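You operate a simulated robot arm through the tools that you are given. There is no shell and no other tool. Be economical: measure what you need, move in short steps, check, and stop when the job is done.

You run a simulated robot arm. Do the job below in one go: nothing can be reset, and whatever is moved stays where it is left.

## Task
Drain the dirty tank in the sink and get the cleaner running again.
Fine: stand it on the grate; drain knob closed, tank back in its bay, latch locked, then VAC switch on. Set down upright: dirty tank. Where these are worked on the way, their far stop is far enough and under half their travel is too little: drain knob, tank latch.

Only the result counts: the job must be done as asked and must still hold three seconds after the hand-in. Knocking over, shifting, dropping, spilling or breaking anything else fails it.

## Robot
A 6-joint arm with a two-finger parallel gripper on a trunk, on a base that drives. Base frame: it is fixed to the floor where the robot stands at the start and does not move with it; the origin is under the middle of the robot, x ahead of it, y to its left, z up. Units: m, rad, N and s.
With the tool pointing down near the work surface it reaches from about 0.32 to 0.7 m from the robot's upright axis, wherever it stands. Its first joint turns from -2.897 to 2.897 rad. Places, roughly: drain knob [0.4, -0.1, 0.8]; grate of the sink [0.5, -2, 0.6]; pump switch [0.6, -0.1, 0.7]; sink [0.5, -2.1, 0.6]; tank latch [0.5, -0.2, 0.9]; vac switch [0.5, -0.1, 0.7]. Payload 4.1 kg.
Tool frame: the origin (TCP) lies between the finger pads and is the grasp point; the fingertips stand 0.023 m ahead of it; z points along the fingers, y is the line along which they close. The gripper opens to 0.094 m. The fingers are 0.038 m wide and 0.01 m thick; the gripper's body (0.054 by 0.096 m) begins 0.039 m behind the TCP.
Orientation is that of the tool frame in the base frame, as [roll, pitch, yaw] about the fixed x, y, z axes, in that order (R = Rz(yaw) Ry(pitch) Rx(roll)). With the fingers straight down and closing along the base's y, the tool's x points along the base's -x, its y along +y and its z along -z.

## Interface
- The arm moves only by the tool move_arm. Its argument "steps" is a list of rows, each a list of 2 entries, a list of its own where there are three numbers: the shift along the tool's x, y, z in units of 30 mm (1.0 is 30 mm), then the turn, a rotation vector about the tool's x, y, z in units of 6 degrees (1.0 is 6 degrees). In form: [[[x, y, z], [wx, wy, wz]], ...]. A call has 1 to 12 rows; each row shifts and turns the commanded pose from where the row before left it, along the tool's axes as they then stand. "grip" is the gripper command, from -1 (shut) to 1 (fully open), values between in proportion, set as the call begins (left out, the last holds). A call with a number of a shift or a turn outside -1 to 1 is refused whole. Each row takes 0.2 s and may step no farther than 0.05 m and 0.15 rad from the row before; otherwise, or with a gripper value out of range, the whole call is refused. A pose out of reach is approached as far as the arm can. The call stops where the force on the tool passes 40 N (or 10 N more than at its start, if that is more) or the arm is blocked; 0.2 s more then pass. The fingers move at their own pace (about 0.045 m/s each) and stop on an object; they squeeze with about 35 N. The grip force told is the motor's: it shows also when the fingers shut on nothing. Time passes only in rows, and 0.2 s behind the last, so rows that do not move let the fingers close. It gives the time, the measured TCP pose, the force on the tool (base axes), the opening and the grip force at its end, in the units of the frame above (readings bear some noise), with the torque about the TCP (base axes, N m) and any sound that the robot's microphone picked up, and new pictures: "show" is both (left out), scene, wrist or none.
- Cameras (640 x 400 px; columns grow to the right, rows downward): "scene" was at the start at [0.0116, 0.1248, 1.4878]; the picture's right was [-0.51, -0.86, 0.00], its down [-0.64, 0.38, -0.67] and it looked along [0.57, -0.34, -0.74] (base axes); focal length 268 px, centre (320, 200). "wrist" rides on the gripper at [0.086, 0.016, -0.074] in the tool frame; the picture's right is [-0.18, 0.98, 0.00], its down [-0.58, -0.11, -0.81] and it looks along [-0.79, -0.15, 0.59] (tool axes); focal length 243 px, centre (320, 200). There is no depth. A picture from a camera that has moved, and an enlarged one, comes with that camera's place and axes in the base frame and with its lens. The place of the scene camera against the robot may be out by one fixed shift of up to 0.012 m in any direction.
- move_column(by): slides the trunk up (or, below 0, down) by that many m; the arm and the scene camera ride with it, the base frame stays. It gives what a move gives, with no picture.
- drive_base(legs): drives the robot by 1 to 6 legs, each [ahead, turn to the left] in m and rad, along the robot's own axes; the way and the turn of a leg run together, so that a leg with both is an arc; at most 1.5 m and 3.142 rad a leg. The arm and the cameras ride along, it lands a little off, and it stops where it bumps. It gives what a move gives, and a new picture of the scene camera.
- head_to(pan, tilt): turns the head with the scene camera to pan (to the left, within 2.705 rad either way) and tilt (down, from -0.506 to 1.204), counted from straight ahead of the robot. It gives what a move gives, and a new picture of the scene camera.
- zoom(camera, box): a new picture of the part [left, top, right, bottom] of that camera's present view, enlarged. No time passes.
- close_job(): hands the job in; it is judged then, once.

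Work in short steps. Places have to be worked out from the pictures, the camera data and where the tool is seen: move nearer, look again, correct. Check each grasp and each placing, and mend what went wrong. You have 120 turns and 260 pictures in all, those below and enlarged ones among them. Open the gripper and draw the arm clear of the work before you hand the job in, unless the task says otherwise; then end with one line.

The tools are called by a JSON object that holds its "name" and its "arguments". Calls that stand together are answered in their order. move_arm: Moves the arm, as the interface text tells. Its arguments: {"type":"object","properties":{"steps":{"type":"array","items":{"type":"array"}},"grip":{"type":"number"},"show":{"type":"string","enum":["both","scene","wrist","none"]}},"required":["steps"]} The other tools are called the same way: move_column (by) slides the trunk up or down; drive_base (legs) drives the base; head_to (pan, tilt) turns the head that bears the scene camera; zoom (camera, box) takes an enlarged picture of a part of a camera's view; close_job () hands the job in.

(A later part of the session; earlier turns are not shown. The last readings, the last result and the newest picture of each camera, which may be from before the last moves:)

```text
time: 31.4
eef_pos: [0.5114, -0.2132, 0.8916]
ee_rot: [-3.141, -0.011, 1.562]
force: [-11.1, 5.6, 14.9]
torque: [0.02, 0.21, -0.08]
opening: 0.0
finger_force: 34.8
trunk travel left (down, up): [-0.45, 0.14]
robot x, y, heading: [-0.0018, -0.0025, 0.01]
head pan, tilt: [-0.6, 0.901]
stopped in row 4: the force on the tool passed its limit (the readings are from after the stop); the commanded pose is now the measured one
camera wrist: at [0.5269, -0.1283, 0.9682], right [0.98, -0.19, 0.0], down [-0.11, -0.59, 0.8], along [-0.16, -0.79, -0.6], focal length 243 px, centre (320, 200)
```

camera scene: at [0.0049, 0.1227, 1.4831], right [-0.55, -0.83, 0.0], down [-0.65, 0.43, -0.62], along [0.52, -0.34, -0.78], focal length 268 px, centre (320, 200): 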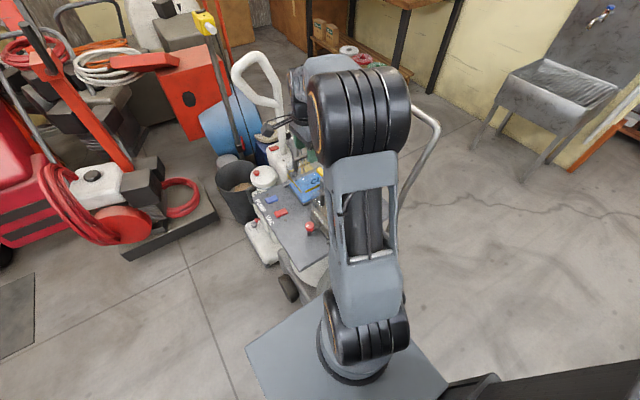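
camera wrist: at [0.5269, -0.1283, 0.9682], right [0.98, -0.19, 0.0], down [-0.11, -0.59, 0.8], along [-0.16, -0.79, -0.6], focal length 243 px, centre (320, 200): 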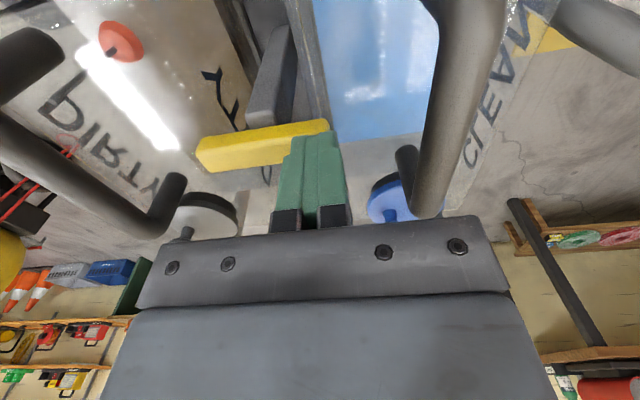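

The bar top is at z≈0.869 and rigid downward. Since earlier pushes were quick, I test slow sideways pushes with closed fingers beside the far end, first from the +y side.

{"name": "move_arm", "arguments": {"steps": [[[0, 0, -0.8], [0, 0, 0]], [[0.6, 0.1, 0], [0, 0, 0]], [[0.6, 0, 0], [0, 0, 0]], [[0, 0, 0.7], [0, 0, 0]], [[0, 0, 0.5], [0, 0, 0]]], "show": "wrist"}}

{"name": "move_arm", "arguments": {"steps": [[[-0.12, 0, 0], [0, 0, 0]], [[-0.12, 0, 0], [0, 0, 0]], [[-0.12, 0, 0], [0, 0, 0]], [[-0.12, 0, 0], [0, 0, 0]], [[-0.12, 0, 0], [0, 0, 0]], [[-0.12, 0, 0], [0, 0, 0]], [[-0.12, 0, 0], [0, 0, 0]], [[-0.12, 0, 0], [0, 0, 0]]], "show": "wrist"}}

```text
time: 32.6
eef_pos: [0.5152, -0.1789, 0.8775]
ee_rot: [-3.137, -0.01, 1.561]
force: [0.6, 0.4, 0.1]
torque: [0.01, 0.02, 0.03]
opening: 0.0
finger_force: 35.1
trunk travel left (down, up): [-0.45, 0.14]
robot x, y, heading: [-0.001, 0.0045, 0.015]
head pan, tilt: [-0.6, 0.901]
camera wrist: at [0.5324, -0.0931, 0.9532], right [0.98, -0.19, -0.01], down [-0.11, -0.59, 0.8], along [-0.16, -0.78, -0.6], focal length 243 px, centre (320, 200)
```

wrist: 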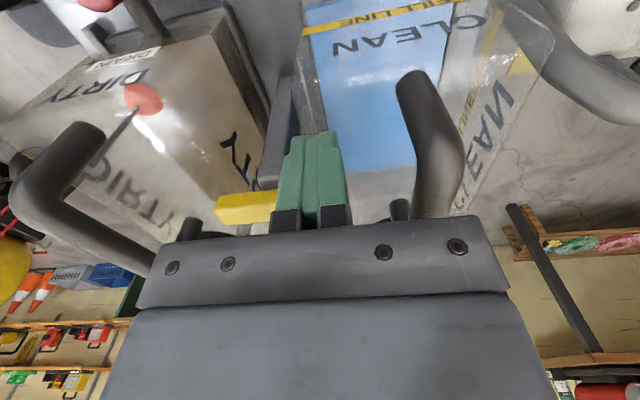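

```text
time: 33.7
eef_pos: [0.5156, -0.1846, 0.8783]
ee_rot: [-3.135, -0.017, 1.566]
force: [-3.5, 18.6, 6.2]
torque: [0.05, 0.12, -0.08]
opening: 0.0
finger_force: 34.4
trunk travel left (down, up): [-0.45, 0.14]
robot x, y, heading: [0.0001, 0.0001, 0.021]
head pan, tilt: [-0.6, 0.901]
stopped in row 5: the force on the tool passed its limit (the readings are from after the stop); the commanded pose is now the measured one
camera wrist: at [0.532, -0.1005, 0.9544], right [0.98, -0.19, -0.01], down [-0.11, -0.6, 0.8], along [-0.16, -0.78, -0.6], focal length 243 px, centre (320, 200)
```

wrist: 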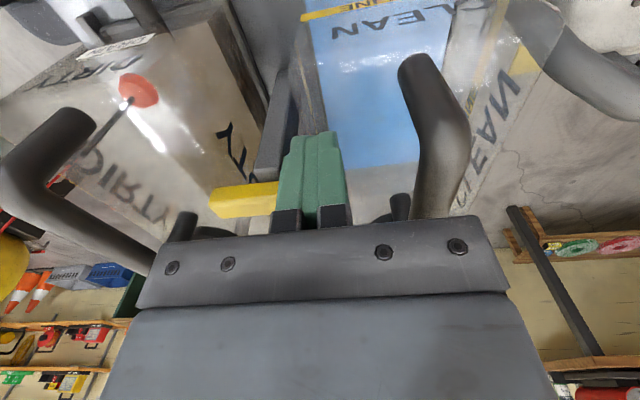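

Rigid toward −y. I try the other side, pushing toward +y.

{"name": "move_arm", "arguments": {"steps": [[[0.2, 0, -0.6], [0, 0, 0]], [[-0.4, 0, -0.7], [0, 0, 0]], [[-1, 0, 0], [0, 0, 0]], [[-1, 0, 0], [0, 0, 0]], [[0, 0, 0.7], [0, 0, 0]], [[0, 0, 0.55], [0, 0, 0]]], "show": "none"}}

{"name": "move_arm", "arguments": {"steps": [[[0.12, 0, 0], [0, 0, 0]], [[0.12, 0, 0], [0, 0, 0]], [[0.12, 0, 0], [0, 0, 0]], [[0.12, 0, 0], [0, 0, 0]], [[0.12, 0, 0], [0, 0, 0]], [[0.12, 0, 0], [0, 0, 0]], [[0.12, 0, 0], [0, 0, 0]], [[0.12, 0, 0], [0, 0, 0]]], "show": "wrist"}}

```text
time: 35.1
eef_pos: [0.5153, -0.2535, 0.8766]
ee_rot: [-3.134, -0.018, 1.567]
force: [-0.4, -0.3, -0.7]
torque: [0.03, 0.0, -0.02]
opening: 0.0
finger_force: 35.6
trunk travel left (down, up): [-0.45, 0.14]
robot x, y, heading: [-0.0026, -0.0024, 0.02]
head pan, tilt: [-0.6, 0.901]
```

```text
time: 36.9
eef_pos: [0.5159, -0.2258, 0.876]
ee_rot: [-3.135, -0.018, 1.565]
force: [-0.3, 0.0, 0.4]
torque: [-0.04, 0.04, -0.01]
opening: 0.0
finger_force: 35.1
trunk travel left (down, up): [-0.45, 0.14]
robot x, y, heading: [-0.0013, 0.0026, 0.016]
head pan, tilt: [-0.6, 0.901]
camera wrist: at [0.5323, -0.1407, 0.954], right [0.98, -0.19, -0.01], down [-0.11, -0.59, 0.8], along [-0.16, -0.78, -0.6], focal length 243 px, centre (320, 200)
```

wrist: 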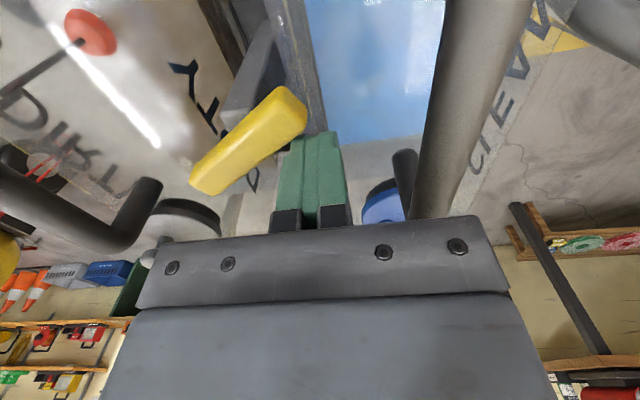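

The latch swings with hardly any force when its far end is pushed toward +y. I follow the arc on to the far stop.

{"name": "move_arm", "arguments": {"steps": [[[0.25, 0, 0], [0, 0, 0]], [[0.25, 0, 0], [0, 0, 0]], [[0.25, -0.05, 0], [0, 0, 0]], [[0.25, -0.1, 0], [0, 0, 0]], [[0.25, -0.1, 0], [0, 0, 0]], [[0.2, -0.15, 0], [0, 0, 0]], [[0, -0.15, 0], [0, 0, 0]], [[0, -0.15, 0], [0, 0, 0]], [[0, -0.15, 0], [0, 0, 0]]], "show": "wrist"}}

```text
time: 38.9
eef_pos: [0.4971, -0.181, 0.8781]
ee_rot: [-3.142, -0.014, 1.567]
force: [36.9, 1.0, -6.4]
torque: [-0.03, -0.66, 0.53]
opening: 0.0
finger_force: 34.8
trunk travel left (down, up): [-0.45, 0.14]
robot x, y, heading: [0.0003, 0.0006, 0.023]
head pan, tilt: [-0.6, 0.901]
camera wrist: at [0.5126, -0.0969, 0.9546], right [0.98, -0.19, 0.0], down [-0.11, -0.59, 0.8], along [-0.15, -0.78, -0.6], focal length 243 px, centre (320, 200)
```

wrist: 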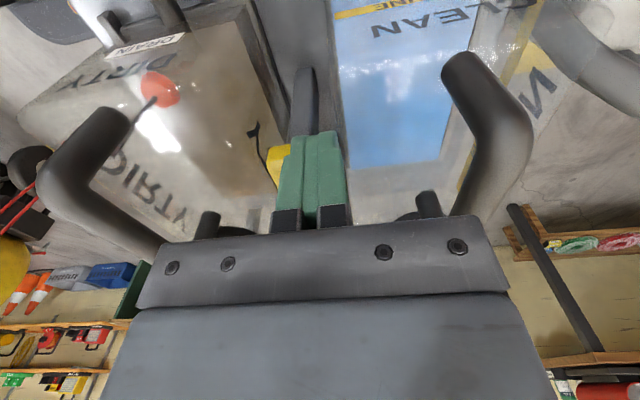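

The force rose to 37 N at about 90°, which looks like the far stop. I back off, rise and check.

{"name": "move_arm", "arguments": {"steps": [[[0, 0.3, 0], [0, 0, 0]], [[0, 0, -1], [0, 0, 0]], [[0.5, 0, -1], [0, 0, 0]], [[1, -0.4, -1], [0, 0, 0]]], "show": "wrist", "grip": 0.9}}

{"name": "zoom", "arguments": {"camera": "wrist", "box": [160, 0, 480, 200]}}

```text
time: 39.4
eef_pos: [0.5087, -0.1815, 0.8888]
ee_rot: [3.138, -0.016, 1.568]
force: [52.3, -7.6, -26.9]
torque: [0.34, -1.58, 1.06]
opening: 0.0241
finger_force: 0.1
trunk travel left (down, up): [-0.45, 0.14]
robot x, y, heading: [-0.0, -0.0007, 0.02]
head pan, tilt: [-0.6, 0.901]
stopped in row 2: the force on the tool passed its limit (the readings are from after the stop); the commanded pose is now the measured one
camera wrist: at [0.5252, -0.0979, 0.9651], right [0.98, -0.19, 0.0], down [-0.11, -0.59, 0.8], along [-0.15, -0.78, -0.6], focal length 243 px, centre (320, 200)
```

wrist: 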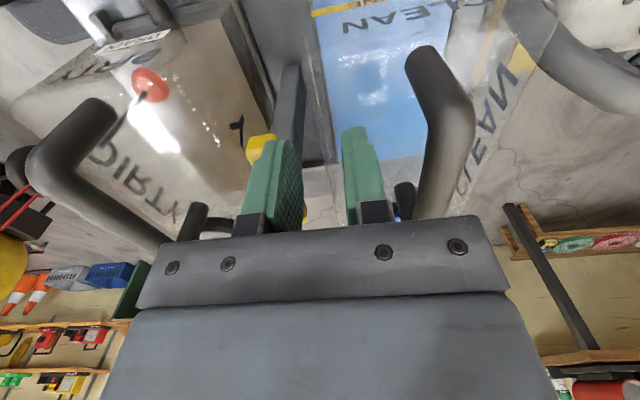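

```text
2.00 times, centred on (320, 100) of wrist
camera zoom: at [0.5252, -0.0979, 0.9651], right [0.98, -0.19, 0.0], down [-0.11, -0.59, 0.8], along [-0.15, -0.78, -0.6], focal length 485 px, centre (320, 400)
```

zoom: 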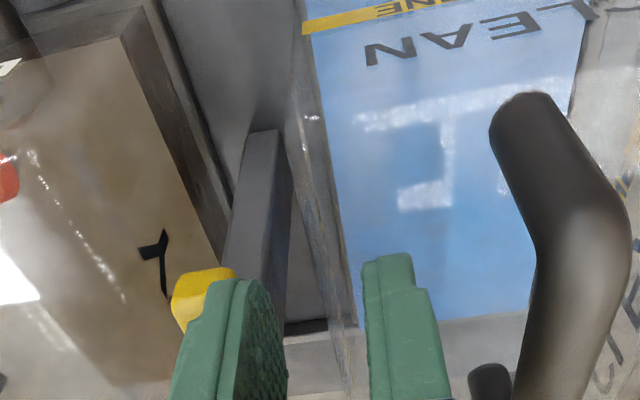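

Opening the fingers pressed against the bar. I rise straight up, then look.

{"name": "move_arm", "arguments": {"steps": [[[0, 0.1, -0.3], [0, 0, 0]], [[0, 0, -1], [0, 0, 0]], [[0.3, 0, -1], [0, 0, 0]], [[0.8, -0.4, -0.8], [0, 0, 0]]], "show": "wrist"}}

{"name": "zoom", "arguments": {"camera": "wrist", "box": [160, 0, 480, 200]}}

{"name": "zoom", "arguments": {"camera": "scene", "box": [270, 140, 350, 215]}}

```text
time: 39.7
eef_pos: [0.519, -0.1813, 0.8897]
ee_rot: [3.121, -0.008, 1.575]
force: [63.2, -6.4, -36.9]
torque: [0.59, -2.63, 1.31]
opening: 0.0435
finger_force: 0.1
trunk travel left (down, up): [-0.45, 0.14]
robot x, y, heading: [0.0015, -0.0014, 0.023]
head pan, tilt: [-0.6, 0.901]
stopped in row 1: the force on the tool passed its limit (the readings are from after the stop); the commanded pose is now the measured one
camera wrist: at [0.5324, -0.097, 0.9658], right [0.98, -0.18, 0.02], down [-0.12, -0.59, 0.8], along [-0.13, -0.79, -0.6], focal length 243 px, centre (320, 200)
```

wrist: 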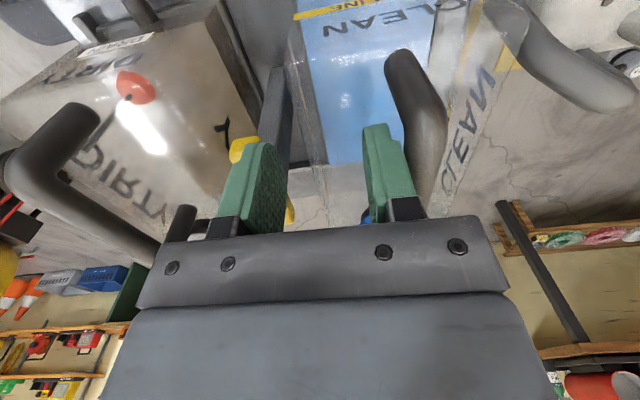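

```text
2.00 times, centred on (320, 100) of wrist
camera zoom: at [0.5324, -0.097, 0.9658], right [0.98, -0.18, 0.02], down [-0.12, -0.59, 0.8], along [-0.13, -0.79, -0.6], focal length 485 px, centre (320, 400)
```

zoom: 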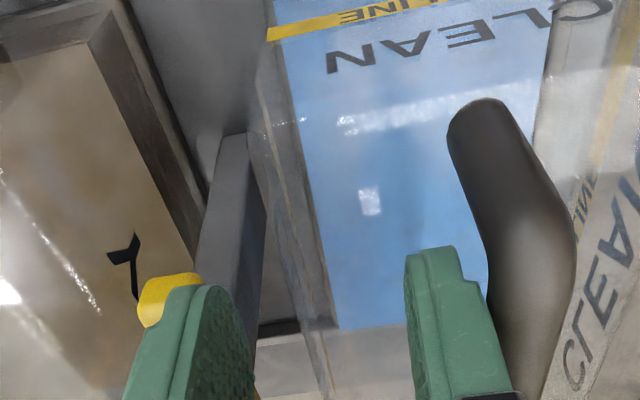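

```text
5.33 times, centred on (310, 178) of scene
camera zoom: at [0.0158, 0.1204, 1.4829], right [-0.54, -0.84, 0.0], down [-0.66, 0.43, -0.62], along [0.52, -0.34, -0.79], focal length 1426 px, centre (373, 320)
```

zoom: 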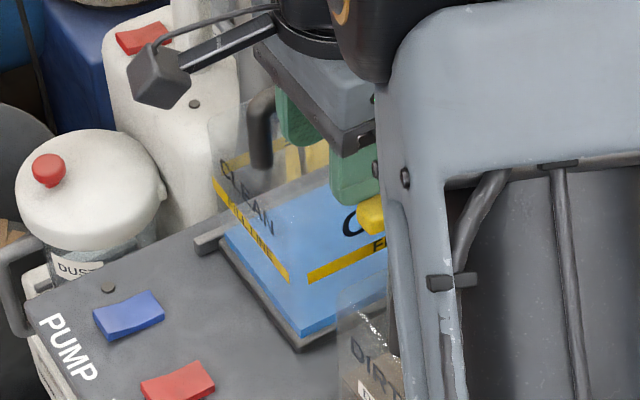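

The opening fingers keep pushing on the bar at its stop. I close them to relieve this, then rise.

{"name": "move_arm", "arguments": {"steps": [[[0, 0, 0], [0, 0, 0]], [[0, 0, 0], [0, 0, 0]], [[0, 0, 0], [0, 0, 0]], [[0, 0, -0.5], [0, 0, 0]], [[0, 0, -1], [0, 0, 0]], [[0, 0, -1], [0, 0, 0]], [[1, -0.4, -0.5], [0, 0, 0]]], "grip": -1, "show": "wrist"}}

{"name": "zoom", "arguments": {"camera": "wrist", "box": [160, 0, 480, 200]}}

{"name": "zoom", "arguments": {"camera": "scene", "box": [270, 140, 350, 215]}}

```text
time: 41.3
eef_pos: [0.4948, -0.152, 0.9824]
ee_rot: [3.132, -0.017, 1.57]
force: [-0.2, 0.5, -0.7]
torque: [0.03, 0.01, -0.02]
opening: 0.0
finger_force: 35.1
trunk travel left (down, up): [-0.45, 0.14]
robot x, y, heading: [0.0019, -0.0002, 0.023]
head pan, tilt: [-0.6, 0.901]
camera wrist: at [0.5088, -0.0673, 1.0593], right [0.98, -0.19, 0.01], down [-0.12, -0.59, 0.8], along [-0.14, -0.78, -0.6], focal length 243 px, centre (320, 200)
```

wrist: 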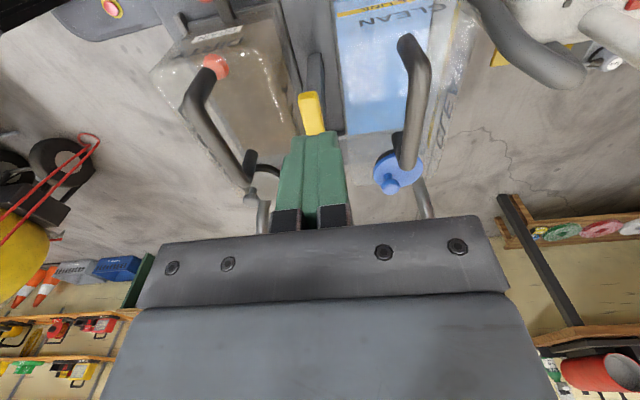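

```text
2.00 times, centred on (320, 100) of wrist
camera zoom: at [0.5088, -0.0673, 1.0593], right [0.98, -0.19, 0.01], down [-0.12, -0.59, 0.8], along [-0.14, -0.78, -0.6], focal length 485 px, centre (320, 400)
```

zoom: 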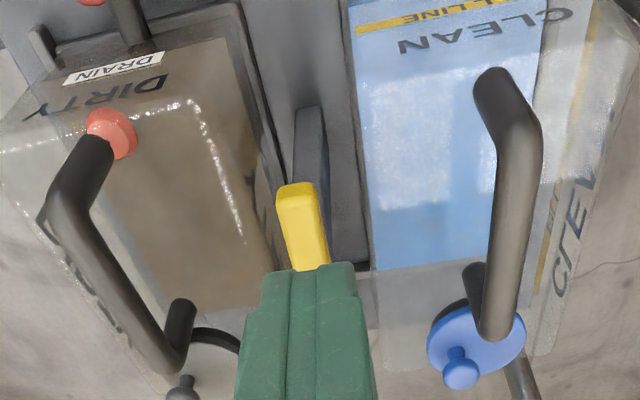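

```text
5.33 times, centred on (310, 178) of scene
camera zoom: at [0.0046, 0.1228, 1.4831], right [-0.55, -0.84, 0.0], down [-0.66, 0.43, -0.62], along [0.52, -0.34, -0.78], focal length 1426 px, centre (373, 320)
```

zoom: 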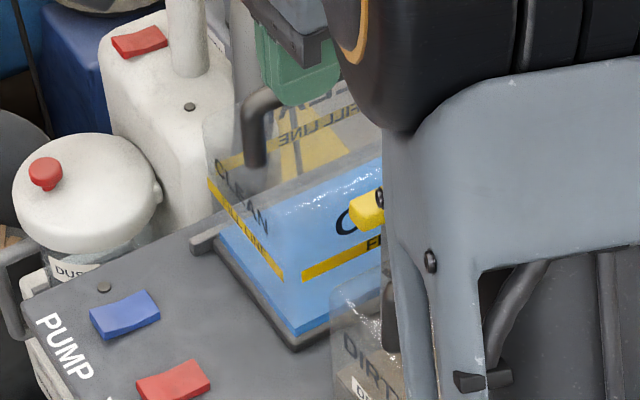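

The latch bar now lies along y at its far stop and is clear of the dirty tank. I open the gripper and move above the tank's handle at about (0.397, −0.193).

{"name": "move_arm", "arguments": {"steps": [[[-0.34, -0.83, 0], [0, 0, 0]], [[-0.34, -0.83, 0], [0, 0, 0]], [[-0.34, -0.83, 0], [0, 0, 0]], [[-0.34, -0.78, 0], [0, 0, 0]], [[0, 0, 0.3], [0, 0, 0]]], "grip": 0.5, "show": "wrist"}}

{"name": "zoom", "arguments": {"camera": "wrist", "box": [160, 0, 480, 200]}}

```text
time: 42.5
eef_pos: [0.3936, -0.1929, 0.9727]
ee_rot: [3.133, -0.014, 1.568]
force: [-0.5, -0.1, 0.0]
torque: [-0.02, 0.01, -0.04]
opening: 0.0705
finger_force: 0.0
trunk travel left (down, up): [-0.45, 0.14]
robot x, y, heading: [0.0036, 0.0031, 0.023]
head pan, tilt: [-0.6, 0.901]
camera wrist: at [0.4095, -0.1081, 1.0498], right [0.98, -0.19, 0.01], down [-0.12, -0.59, 0.8], along [-0.14, -0.78, -0.6], focal length 243 px, centre (320, 200)
```

wrist: 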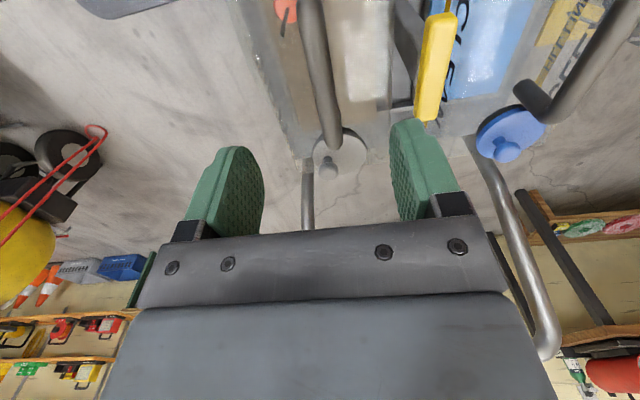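

```text
2.00 times, centred on (320, 100) of wrist
camera zoom: at [0.4095, -0.1081, 1.0498], right [0.98, -0.19, 0.01], down [-0.12, -0.59, 0.8], along [-0.14, -0.78, -0.6], focal length 485 px, centre (320, 400)
```

zoom: 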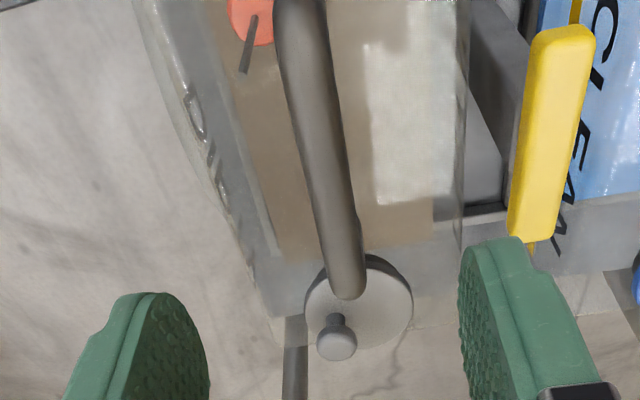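

The handle's axis is at x≈0.398 and the fingers straddle it. I descend to z≈0.885.

{"name": "move_arm", "arguments": {"steps": [[[0, 0.15, 0.8], [0, 0, 0]], [[0, 0, 0.8], [0, 0, 0]], [[0, 0, 0.8], [0, 0, 0]], [[0, 0, 0.5], [0, 0, 0]]], "show": "wrist"}}

```text
time: 43.5
eef_pos: [0.4014, -0.1921, 0.8859]
ee_rot: [3.135, -0.013, 1.569]
force: [-0.4, -0.2, -0.7]
torque: [0.02, -0.02, -0.01]
opening: 0.0704
finger_force: 0.1
trunk travel left (down, up): [-0.45, 0.14]
robot x, y, heading: [0.0001, 0.0019, 0.023]
head pan, tilt: [-0.6, 0.901]
camera wrist: at [0.4154, -0.1076, 0.9629], right [0.98, -0.19, 0.01], down [-0.12, -0.59, 0.8], along [-0.14, -0.78, -0.6], focal length 243 px, centre (320, 200)
```

wrist: 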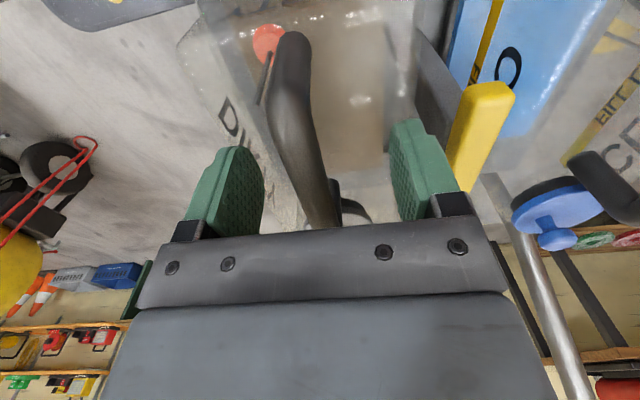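

The handle runs between the fingers just beneath the palm. I close on it.

{"name": "move_arm", "arguments": {"steps": [[[0, 0, 0], [0, 0, 0]], [[0, 0, 0], [0, 0, 0]], [[0, 0, 0], [0, 0, 0]], [[0, 0, 0], [0, 0, 0]], [[0, 0, 0], [0, 0, 0]]], "grip": -1, "show": "wrist"}}

```text
time: 44.7
eef_pos: [0.3996, -0.1918, 0.8864]
ee_rot: [3.132, -0.017, 1.568]
force: [-2.6, 1.4, 0.1]
torque: [0.13, 0.02, 0.09]
opening: 0.0146
finger_force: 34.9
trunk travel left (down, up): [-0.45, 0.14]
robot x, y, heading: [-0.0008, -0.0048, 0.026]
head pan, tilt: [-0.6, 0.901]
camera wrist: at [0.415, -0.1074, 0.9631], right [0.98, -0.19, 0.01], down [-0.12, -0.59, 0.8], along [-0.14, -0.78, -0.6], focal length 243 px, centre (320, 200)
```

wrist: 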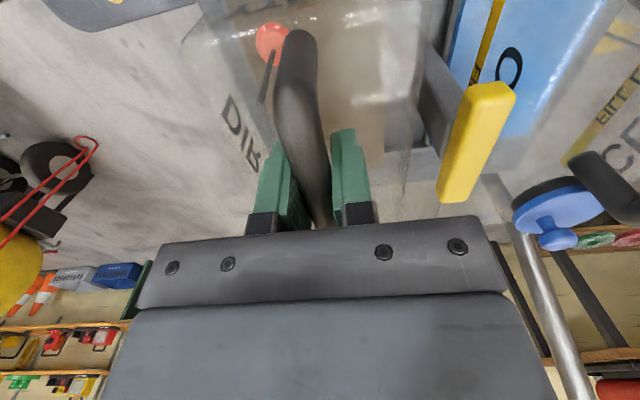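

Gripped (14.6 mm). In the bay the grip is at (0.3996, −0.1918, 0.8864). I lift slowly and check the weight.

{"name": "move_arm", "arguments": {"steps": [[[0, 0, -0.3], [0, 0, 0]], [[0, 0, -0.4], [0, 0, 0]], [[0, 0, -0.4], [0, 0, 0]], [[0, 0, 0], [0, 0, 0]]], "show": "wrist"}}

```text
time: 45.7
eef_pos: [0.4, -0.1922, 0.9186]
ee_rot: [3.132, -0.014, 1.569]
force: [0.2, 0.4, -14.1]
torque: [0.43, 0.01, 0.01]
opening: 0.0148
finger_force: 36.0
trunk travel left (down, up): [-0.45, 0.14]
robot x, y, heading: [0.0046, 0.0029, 0.023]
head pan, tilt: [-0.6, 0.901]
camera wrist: at [0.4155, -0.1082, 0.9954], right [0.98, -0.19, 0.01], down [-0.12, -0.59, 0.8], along [-0.14, -0.78, -0.6], focal length 243 px, centre (320, 200)
```

wrist: 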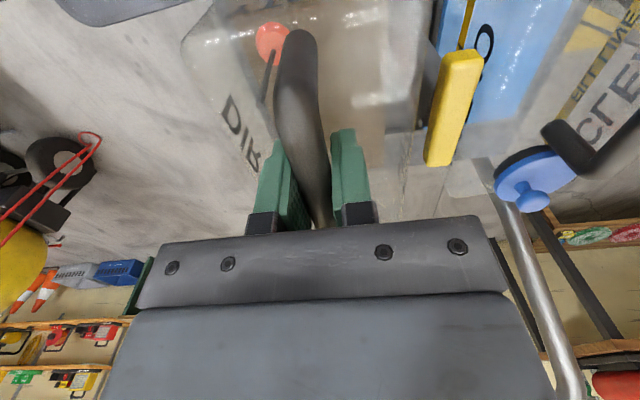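

The tank weighs about 14 N, but its centre of mass is 3 cm toward −y of my grip. I lower it back and regrip closer to that end so that it hangs better balanced.

{"name": "move_arm", "arguments": {"steps": [[[0, 0, 0.4], [0, 0, 0]], [[0, 0, 0.4], [0, 0, 0]], [[0, 0, 0.3], [0, 0, 0]], [[0, 0, 0], [0, 0, 0]]], "show": "wrist"}}

```text
time: 46.7
eef_pos: [0.4005, -0.1928, 0.8862]
ee_rot: [3.131, -0.015, 1.569]
force: [0.7, 0.8, 2.3]
torque: [1.16, 0.04, 0.04]
opening: 0.0145
finger_force: 35.4
trunk travel left (down, up): [-0.45, 0.14]
robot x, y, heading: [0.003, 0.0018, 0.02]
head pan, tilt: [-0.6, 0.901]
camera wrist: at [0.4155, -0.1071, 0.9631], right [0.98, -0.19, 0.01], down [-0.12, -0.59, 0.8], along [-0.14, -0.78, -0.6], focal length 243 px, centre (320, 200)
```

wrist: 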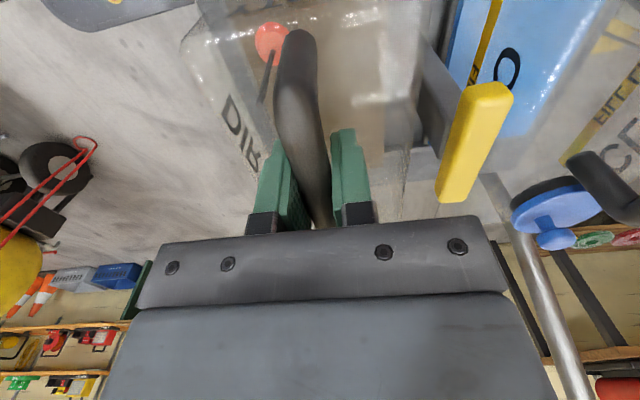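

It is back in the bay. I release, shift 18 mm toward −y and grip again.

{"name": "move_arm", "arguments": {"steps": [[[0, 0, 0], [0, 0, 0]], [[0, 0, 0], [0, 0, 0]], [[-0.3, 0, 0], [0, 0, 0]], [[-0.3, 0, 0], [0, 0, 0]]], "grip": -0.2, "show": "none"}}

{"name": "move_arm", "arguments": {"steps": [[[0, 0, 0], [0, 0, 0]], [[0, 0, 0], [0, 0, 0]], [[0, 0, 0], [0, 0, 0]], [[0, 0, 0], [0, 0, 0]]], "grip": -1, "show": "none"}}

{"name": "move_arm", "arguments": {"steps": [[[0, 0, -0.3], [0, 0, 0]], [[0, 0, -0.4], [0, 0, 0]], [[0, 0, -0.4], [0, 0, 0]], [[0, 0, 0], [0, 0, 0]]], "show": "wrist"}}

```text
time: 47.7
eef_pos: [0.3996, -0.2086, 0.8859]
ee_rot: [3.133, -0.015, 1.569]
force: [0.1, -0.1, 0.2]
torque: [-0.02, 0.0, 0.01]
opening: 0.0377
finger_force: 0.1
trunk travel left (down, up): [-0.45, 0.14]
robot x, y, heading: [0.0006, 0.0012, 0.025]
head pan, tilt: [-0.6, 0.901]
```

```text
time: 48.7
eef_pos: [0.401, -0.2089, 0.8853]
ee_rot: [3.129, -0.014, 1.568]
force: [3.7, -1.6, 0.3]
torque: [-0.14, 0.02, 0.0]
opening: 0.0148
finger_force: 35.3
trunk travel left (down, up): [-0.45, 0.14]
robot x, y, heading: [0.0018, -0.0032, 0.017]
head pan, tilt: [-0.6, 0.901]
```

```text
time: 49.7
eef_pos: [0.4004, -0.209, 0.9183]
ee_rot: [3.133, -0.016, 1.57]
force: [-0.3, 1.1, -13.1]
torque: [0.24, 0.02, -0.02]
opening: 0.0146
finger_force: 35.3
trunk travel left (down, up): [-0.45, 0.14]
robot x, y, heading: [0.0052, -0.0008, 0.025]
head pan, tilt: [-0.6, 0.901]
camera wrist: at [0.4151, -0.1257, 0.9949], right [0.98, -0.19, 0.0], down [-0.12, -0.59, 0.8], along [-0.15, -0.78, -0.6], focal length 243 px, centre (320, 200)
```

wrist: 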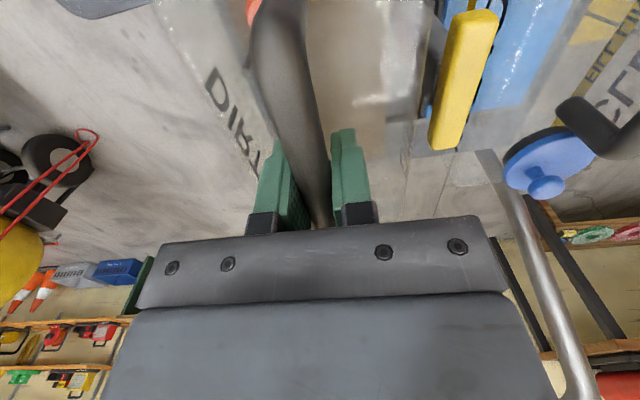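

Better balanced now. I lift straight up well clear and look around for a drive path.

{"name": "move_arm", "arguments": {"steps": [[[0, 0, -0.6], [0, 0, 0]], [[0, 0, -0.8], [0, 0, 0]], [[0, 0, -0.8], [0, 0, 0]], [[0, 0, -0.8], [0, 0, 0]], [[0, 0, -0.8], [0, 0, 0]], [[0, 0, -0.8], [0, 0, 0]], [[0, 0, -0.8], [0, 0, 0]], [[0, 0, -0.6], [0, 0, 0]]], "show": "both"}}

{"name": "head_to", "arguments": {"pan": -2.6, "tilt": 0.6}}

{"name": "head_to", "arguments": {"pan": -1.5, "tilt": 0.7}}

```text
time: 51.5
eef_pos: [0.3978, -0.2141, 1.0982]
ee_rot: [3.131, -0.015, 1.57]
force: [-0.5, 0.3, -12.6]
torque: [0.19, -0.01, 0.0]
opening: 0.0146
finger_force: 35.1
trunk travel left (down, up): [-0.45, 0.14]
robot x, y, heading: [-0.0013, 0.003, 0.02]
head pan, tilt: [-0.6, 0.901]
camera scene: at [0.0053, 0.1224, 1.4831], right [-0.55, -0.84, 0.0], down [-0.66, 0.43, -0.62], along [0.52, -0.34, -0.78], focal length 268 px, centre (320, 200)
camera wrist: at [0.4139, -0.1284, 1.1752], right [0.98, -0.19, 0.01], down [-0.12, -0.59, 0.8], along [-0.15, -0.78, -0.6], focal length 243 px, centre (320, 200)
```

scene: 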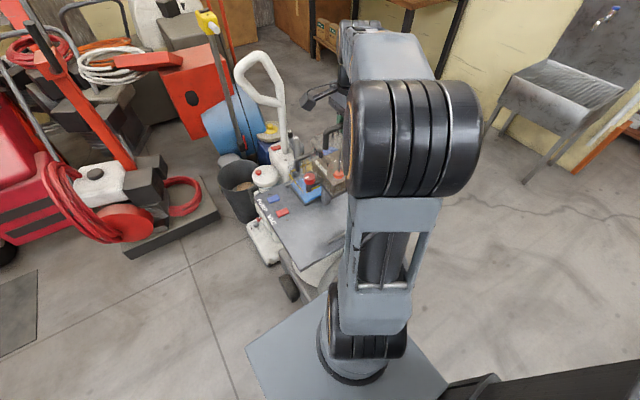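
wrist: 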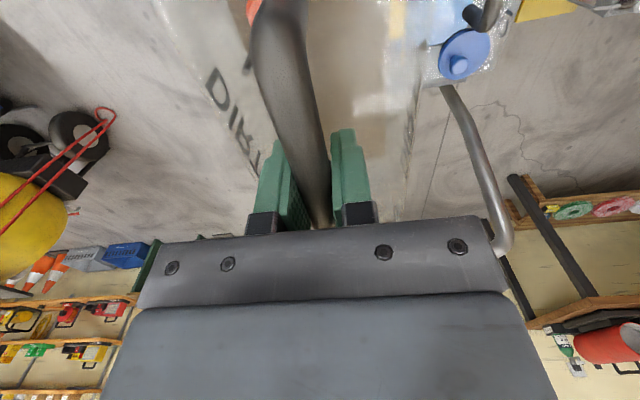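

```text
time: 53.5
eef_pos: [0.3983, -0.2132, 1.0982]
ee_rot: [3.132, -0.016, 1.57]
force: [0.1, -0.4, -13.1]
torque: [0.17, -0.01, -0.02]
opening: 0.0149
finger_force: 35.1
trunk travel left (down, up): [-0.45, 0.14]
robot x, y, heading: [0.0019, 0.0013, 0.025]
head pan, tilt: [-2.601, 0.6]
camera scene: at [-0.1325, 0.1162, 1.508], right [-0.54, 0.84, 0.0], down [0.48, 0.3, -0.83], along [-0.7, -0.44, -0.56], focal length 268 px, centre (320, 200)
```

scene: 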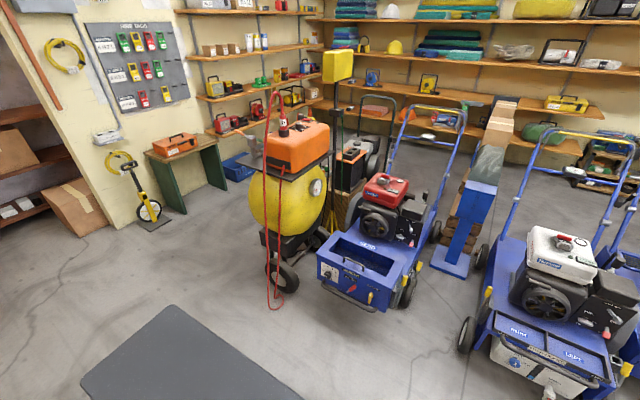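

```text
time: 54.8
eef_pos: [0.3992, -0.2125, 1.0976]
ee_rot: [3.132, -0.016, 1.571]
force: [-0.8, -0.6, -13.8]
torque: [0.21, -0.03, 0.0]
opening: 0.0147
finger_force: 34.2
trunk travel left (down, up): [-0.45, 0.14]
robot x, y, heading: [0.0023, -0.0032, 0.022]
head pan, tilt: [-1.499, 0.7]
camera scene: at [-0.0499, 0.079, 1.4993], right [-1.0, -0.09, 0.0], down [-0.06, 0.64, -0.76], along [0.07, -0.76, -0.64], focal length 268 px, centre (320, 200)
```

scene: 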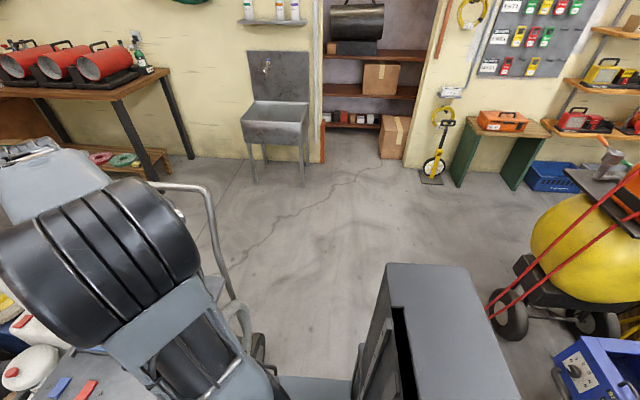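

The floor behind is free and the way round the machine's push handle is clear. I back off, turn right and drive ahead as a first half.

{"name": "drive_base", "arguments": {"legs": [[-0.3, 0], [0, -1.59], [0.6, 0]]}}

```text
time: 63.7
eef_pos: [-0.519, -0.9953, 1.0986]
ee_rot: [3.133, -0.015, -0.025]
force: [0.3, -0.9, -12.7]
torque: [0.01, -0.17, -0.02]
opening: 0.0147
finger_force: 35.2
trunk travel left (down, up): [-0.45, 0.14]
robot x, y, heading: [-0.2986, -0.6033, -1.568]
head pan, tilt: [-1.499, 0.7]
camera scene: at [-0.2119, -0.5506, 1.4993], right [-0.07, 1.0, 0.0], down [0.64, 0.05, -0.76], along [-0.76, -0.06, -0.64], focal length 268 px, centre (320, 200)
```

scene: 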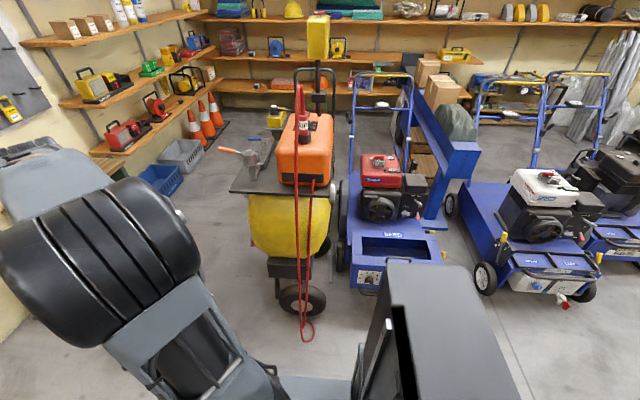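

The drive was accurate and the grip is unchanged. I continue diagonally to in front of the sink.

{"name": "drive_base", "arguments": {"legs": [[0, 0.785], [1.0, 0], [0, -0.785]]}}

{"name": "head_to", "arguments": {"pan": 0.1, "tilt": 0.75}}

```text
time: 73.0
eef_pos: [0.1928, -1.6959, 1.0976]
ee_rot: [3.133, -0.016, -0.023]
force: [0.5, 0.6, -13.0]
torque: [0.01, -0.24, 0.0]
opening: 0.0146
finger_force: 34.8
trunk travel left (down, up): [-0.45, 0.14]
robot x, y, heading: [0.4145, -1.3019, -1.573]
head pan, tilt: [-1.499, 0.7]
camera scene: at [0.4987, -1.2506, 1.4993], right [-0.07, 1.0, 0.0], down [0.64, 0.05, -0.76], along [-0.76, -0.06, -0.64], focal length 268 px, centre (320, 200)
```

scene: 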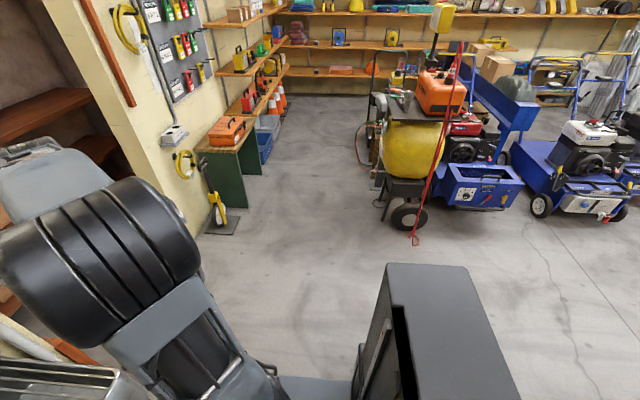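

```text
time: 74.7
eef_pos: [0.1925, -1.6961, 1.0978]
ee_rot: [3.135, -0.016, -0.023]
force: [-0.4, 0.9, -12.6]
torque: [0.02, -0.14, 0.0]
opening: 0.0147
finger_force: 35.3
trunk travel left (down, up): [-0.45, 0.14]
robot x, y, heading: [0.4157, -1.3005, -1.566]
head pan, tilt: [0.099, 0.75]
camera scene: at [0.592, -1.3268, 1.4951], right [-0.99, -0.1, 0.0], down [-0.07, 0.68, -0.73], along [0.07, -0.73, -0.68], focal length 268 px, centre (320, 200)
```

scene: 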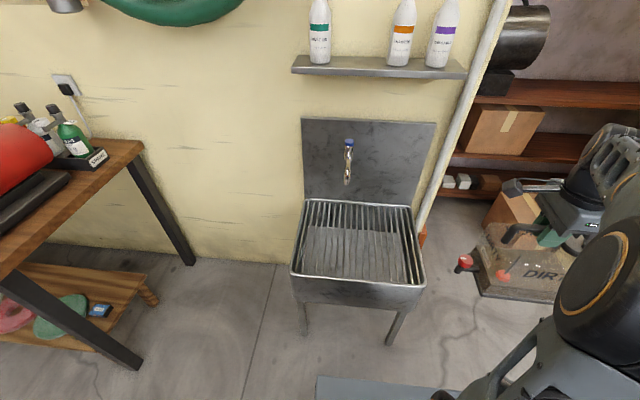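

The sink rim spans about x 0.26–0.75, y −1.82…−2.23, and the tank bottom is about 0.168 m below the TCP. I drive 0.12 m closer, then bring the tank over the grate centre.

{"name": "drive_base", "arguments": {"legs": [[0.12, 0]]}}

{"name": "move_arm", "arguments": {"steps": [[[0.77, 0.4, 0], [0, 0, 0]], [[0.77, 0.4, 0], [0, 0, 0]], [[0.77, 0.4, 0], [0, 0, 0]], [[0.77, 0.4, 0], [0, 0, 0]], [[0.77, 0.4, 0], [0, 0, 0]], [[0.77, 0.4, 0], [0, 0, 0]], [[0.77, 0.4, 0], [0, 0, 0]], [[0.77, 0.4, 0], [0, 0, 0]], [[0.77, 0.4, 0], [0, 0, 0]], [[0.77, 0.4, 0], [0, 0, 0]], [[0.77, 0.4, 0], [0, 0, 0]], [[0.77, 0.4, 0], [0, 0, 0]]], "show": "both"}}

```text
time: 75.9
eef_pos: [0.1931, -1.8156, 1.0979]
ee_rot: [3.135, -0.015, -0.022]
force: [0.5, -0.5, -13.2]
torque: [-0.04, -0.21, 0.01]
opening: 0.0144
finger_force: 35.2
trunk travel left (down, up): [-0.45, 0.14]
robot x, y, heading: [0.4161, -1.4247, -1.569]
head pan, tilt: [0.099, 0.75]
camera scene: at [0.5922, -1.4479, 1.4951], right [-0.99, -0.1, 0.0], down [-0.07, 0.68, -0.73], along [0.07, -0.73, -0.68], focal length 268 px, centre (320, 200)
```

scene: 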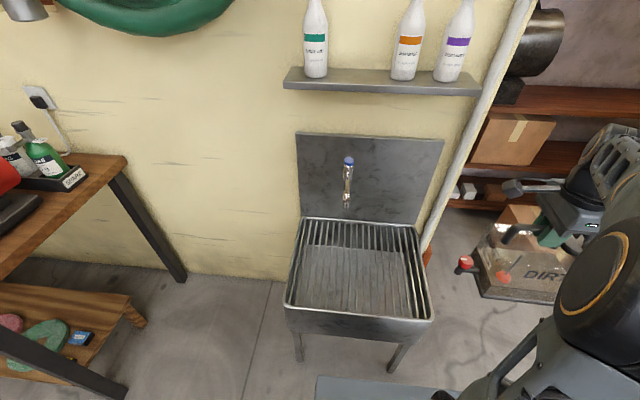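

```text
time: 78.5
eef_pos: [0.4693, -1.9668, 1.1015]
ee_rot: [3.135, -0.013, -0.023]
force: [0.6, -1.0, -12.9]
torque: [-0.02, -0.18, 0.01]
opening: 0.0148
finger_force: 35.0
trunk travel left (down, up): [-0.45, 0.14]
robot x, y, heading: [0.4155, -1.4199, -1.569]
head pan, tilt: [0.099, 0.75]
camera scene: at [0.5933, -1.4478, 1.4949], right [-0.99, -0.1, 0.0], down [-0.07, 0.68, -0.73], along [0.07, -0.73, -0.68], focal length 268 px, centre (320, 200)
camera wrist: at [0.5524, -1.9855, 1.1789], right [-0.21, -0.98, 0.0], down [-0.59, 0.13, 0.8], along [-0.78, 0.16, -0.6], focal length 243 px, centre (320, 200)
```

scene: 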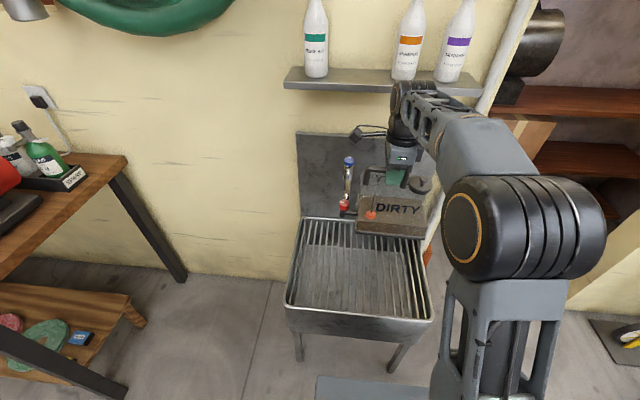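
wrist: 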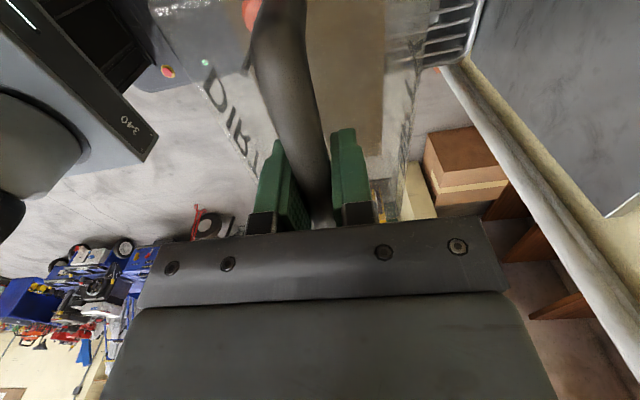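

The tank hangs over the back of the grate. I move 4 cm further in and lower to z≈0.86.

{"name": "move_arm", "arguments": {"steps": [[[0.2, 0.6, 0.5], [0, 0, 0]], [[0.2, 0.6, 0.7], [0, 0, 0]], [[0, 0, 0.8], [0, 0, 0]], [[0, 0, 0.8], [0, 0, 0]], [[0, 0, 0.8], [0, 0, 0]], [[0, 0, 0.8], [0, 0, 0]], [[0, 0, 0.8], [0, 0, 0]], [[0, 0, 0.8], [0, 0, 0]], [[0, 0, 0.8], [0, 0, 0]], [[0, 0, 0.8], [0, 0, 0]]], "show": "both"}}

{"name": "zoom", "arguments": {"camera": "scene", "box": [270, 130, 450, 330]}}

```text
time: 80.7
eef_pos: [0.482, -2.0059, 0.8754]
ee_rot: [3.134, -0.014, -0.022]
force: [0.0, -0.5, -12.5]
torque: [0.0, -0.2, 0.02]
opening: 0.0145
finger_force: 34.5
trunk travel left (down, up): [-0.45, 0.14]
robot x, y, heading: [0.4129, -1.4235, -1.57]
head pan, tilt: [0.099, 0.75]
camera scene: at [0.593, -1.4479, 1.495], right [-0.99, -0.1, 0.0], down [-0.07, 0.68, -0.73], along [0.07, -0.73, -0.68], focal length 268 px, centre (320, 200)
camera wrist: at [0.5658, -2.0237, 0.952], right [-0.21, -0.98, 0.0], down [-0.59, 0.13, 0.8], along [-0.78, 0.16, -0.6], focal length 243 px, centre (320, 200)
```

scene: 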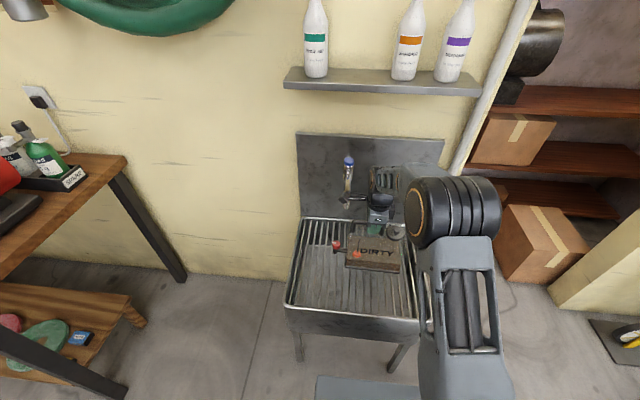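
wrist: 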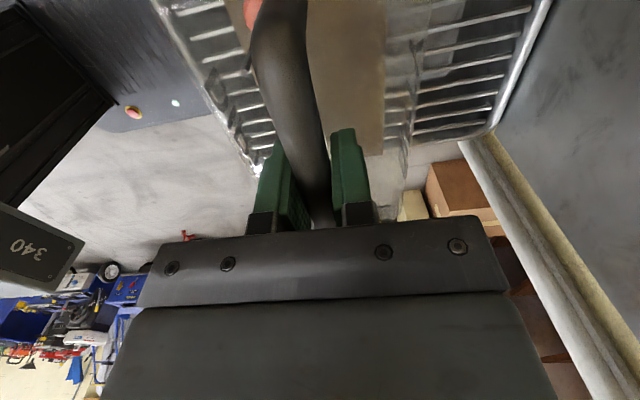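

```text
2.00 times, centred on (360, 230) of scene
camera zoom: at [0.593, -1.4479, 1.495], right [-0.99, -0.1, 0.0], down [-0.07, 0.68, -0.73], along [0.07, -0.73, -0.68], focal length 535 px, centre (240, 140)
```

zoom: 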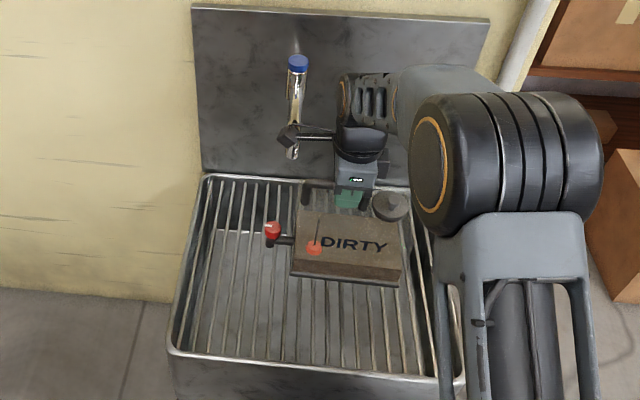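

Well placed over the grate bars. I lower in small steps, watching for contact.

{"name": "move_arm", "arguments": {"steps": [[[0, 0, 0.5], [0, 0, 0]], [[0, 0, 0.5], [0, 0, 0]], [[0, 0, 0.5], [0, 0, 0]], [[0, 0, 0], [0, 0, 0]]], "show": "scene"}}

{"name": "zoom", "arguments": {"camera": "scene", "box": [290, 190, 434, 300]}}

```text
time: 81.7
eef_pos: [0.4823, -2.0049, 0.8304]
ee_rot: [3.137, -0.016, -0.022]
force: [0.6, -0.7, -13.3]
torque: [-0.04, -0.15, -0.02]
opening: 0.0146
finger_force: 34.6
trunk travel left (down, up): [-0.45, 0.14]
robot x, y, heading: [0.4115, -1.4235, -1.567]
head pan, tilt: [0.099, 0.75]
camera scene: at [0.593, -1.4478, 1.495], right [-0.99, -0.1, 0.0], down [-0.07, 0.68, -0.73], along [0.07, -0.73, -0.68], focal length 268 px, centre (320, 200)
```

scene: 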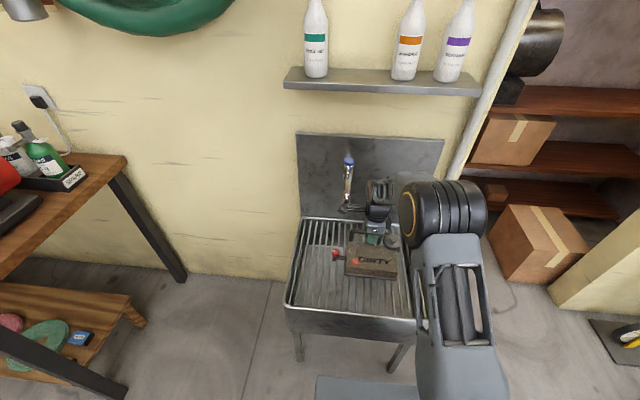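

```text
3.64 times, centred on (362, 245) of scene
camera zoom: at [0.593, -1.4478, 1.495], right [-0.99, -0.1, 0.0], down [-0.07, 0.68, -0.73], along [0.07, -0.73, -0.68], focal length 973 px, centre (167, 36)
```

zoom: 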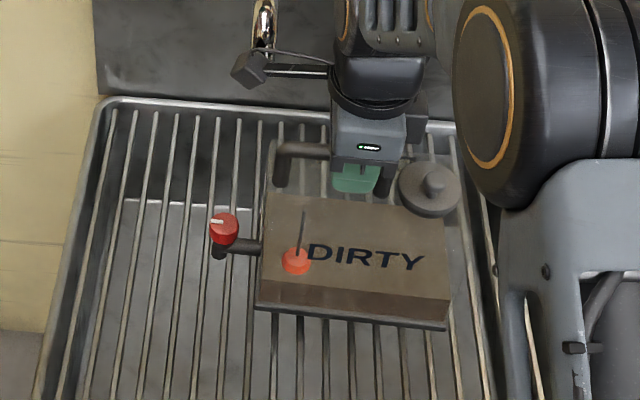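

No contact yet, so I keep lowering slowly.

{"name": "move_arm", "arguments": {"steps": [[[0, 0, 0.3], [0, 0, 0]], [[0, 0, 0.3], [0, 0, 0]], [[0, 0, 0.3], [0, 0, 0]], [[0, 0, 0.3], [0, 0, 0]]], "show": "none"}}

```text
time: 82.7
eef_pos: [0.4822, -2.0054, 0.7952]
ee_rot: [3.136, -0.016, -0.023]
force: [-0.2, -0.8, -13.2]
torque: [-0.04, -0.21, 0.0]
opening: 0.0146
finger_force: 34.6
trunk travel left (down, up): [-0.45, 0.14]
robot x, y, heading: [0.4137, -1.422, -1.57]
head pan, tilt: [0.099, 0.75]
```

{"name": "move_arm", "arguments": {"steps": [[[0, 0, 0.25], [0, 0, 0]], [[0, 0, 0.25], [0, 0, 0]], [[0, 0, 0.25], [0, 0, 0]]], "show": "scene"}}

{"name": "zoom", "arguments": {"camera": "scene", "box": [290, 190, 434, 300]}}

```text
time: 83.5
eef_pos: [0.4839, -2.0075, 0.7843]
ee_rot: [3.117, -0.019, -0.024]
force: [-0.8, 10.4, 21.8]
torque: [-0.16, 0.37, -0.12]
opening: 0.0149
finger_force: 35.3
trunk travel left (down, up): [-0.45, 0.14]
robot x, y, heading: [0.4139, -1.4246, -1.563]
head pan, tilt: [0.099, 0.75]
stopped in row 3: the force on the tool passed its limit (the readings are from after the stop); the commanded pose is now the measured one
camera scene: at [0.5927, -1.4429, 1.4954], right [-0.99, -0.1, 0.0], down [-0.07, 0.68, -0.73], along [0.07, -0.73, -0.68], focal length 268 px, centre (320, 200)
```

scene: 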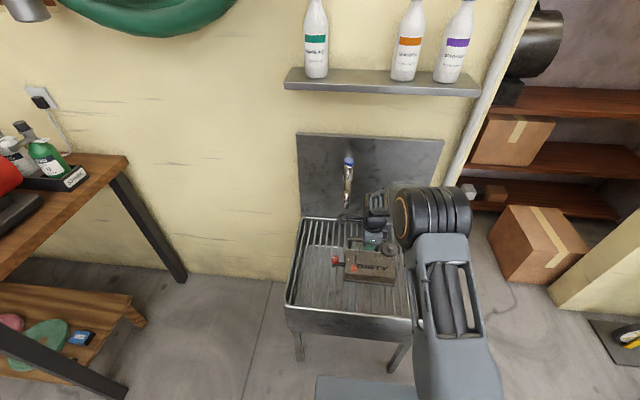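

```text
3.64 times, centred on (362, 245) of scene
camera zoom: at [0.5927, -1.4429, 1.4954], right [-0.99, -0.1, 0.0], down [-0.07, 0.68, -0.73], along [0.07, -0.73, -0.68], focal length 973 px, centre (167, 36)
```

zoom: 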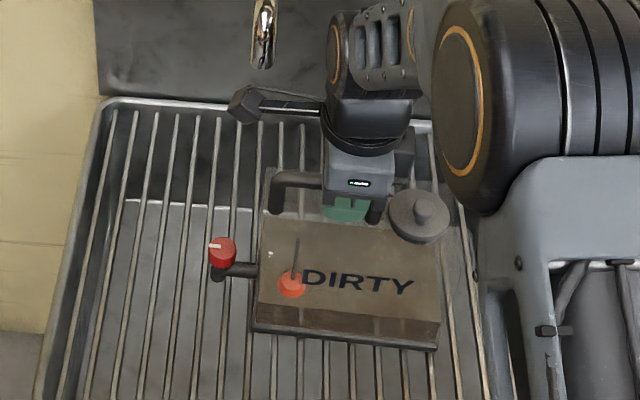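

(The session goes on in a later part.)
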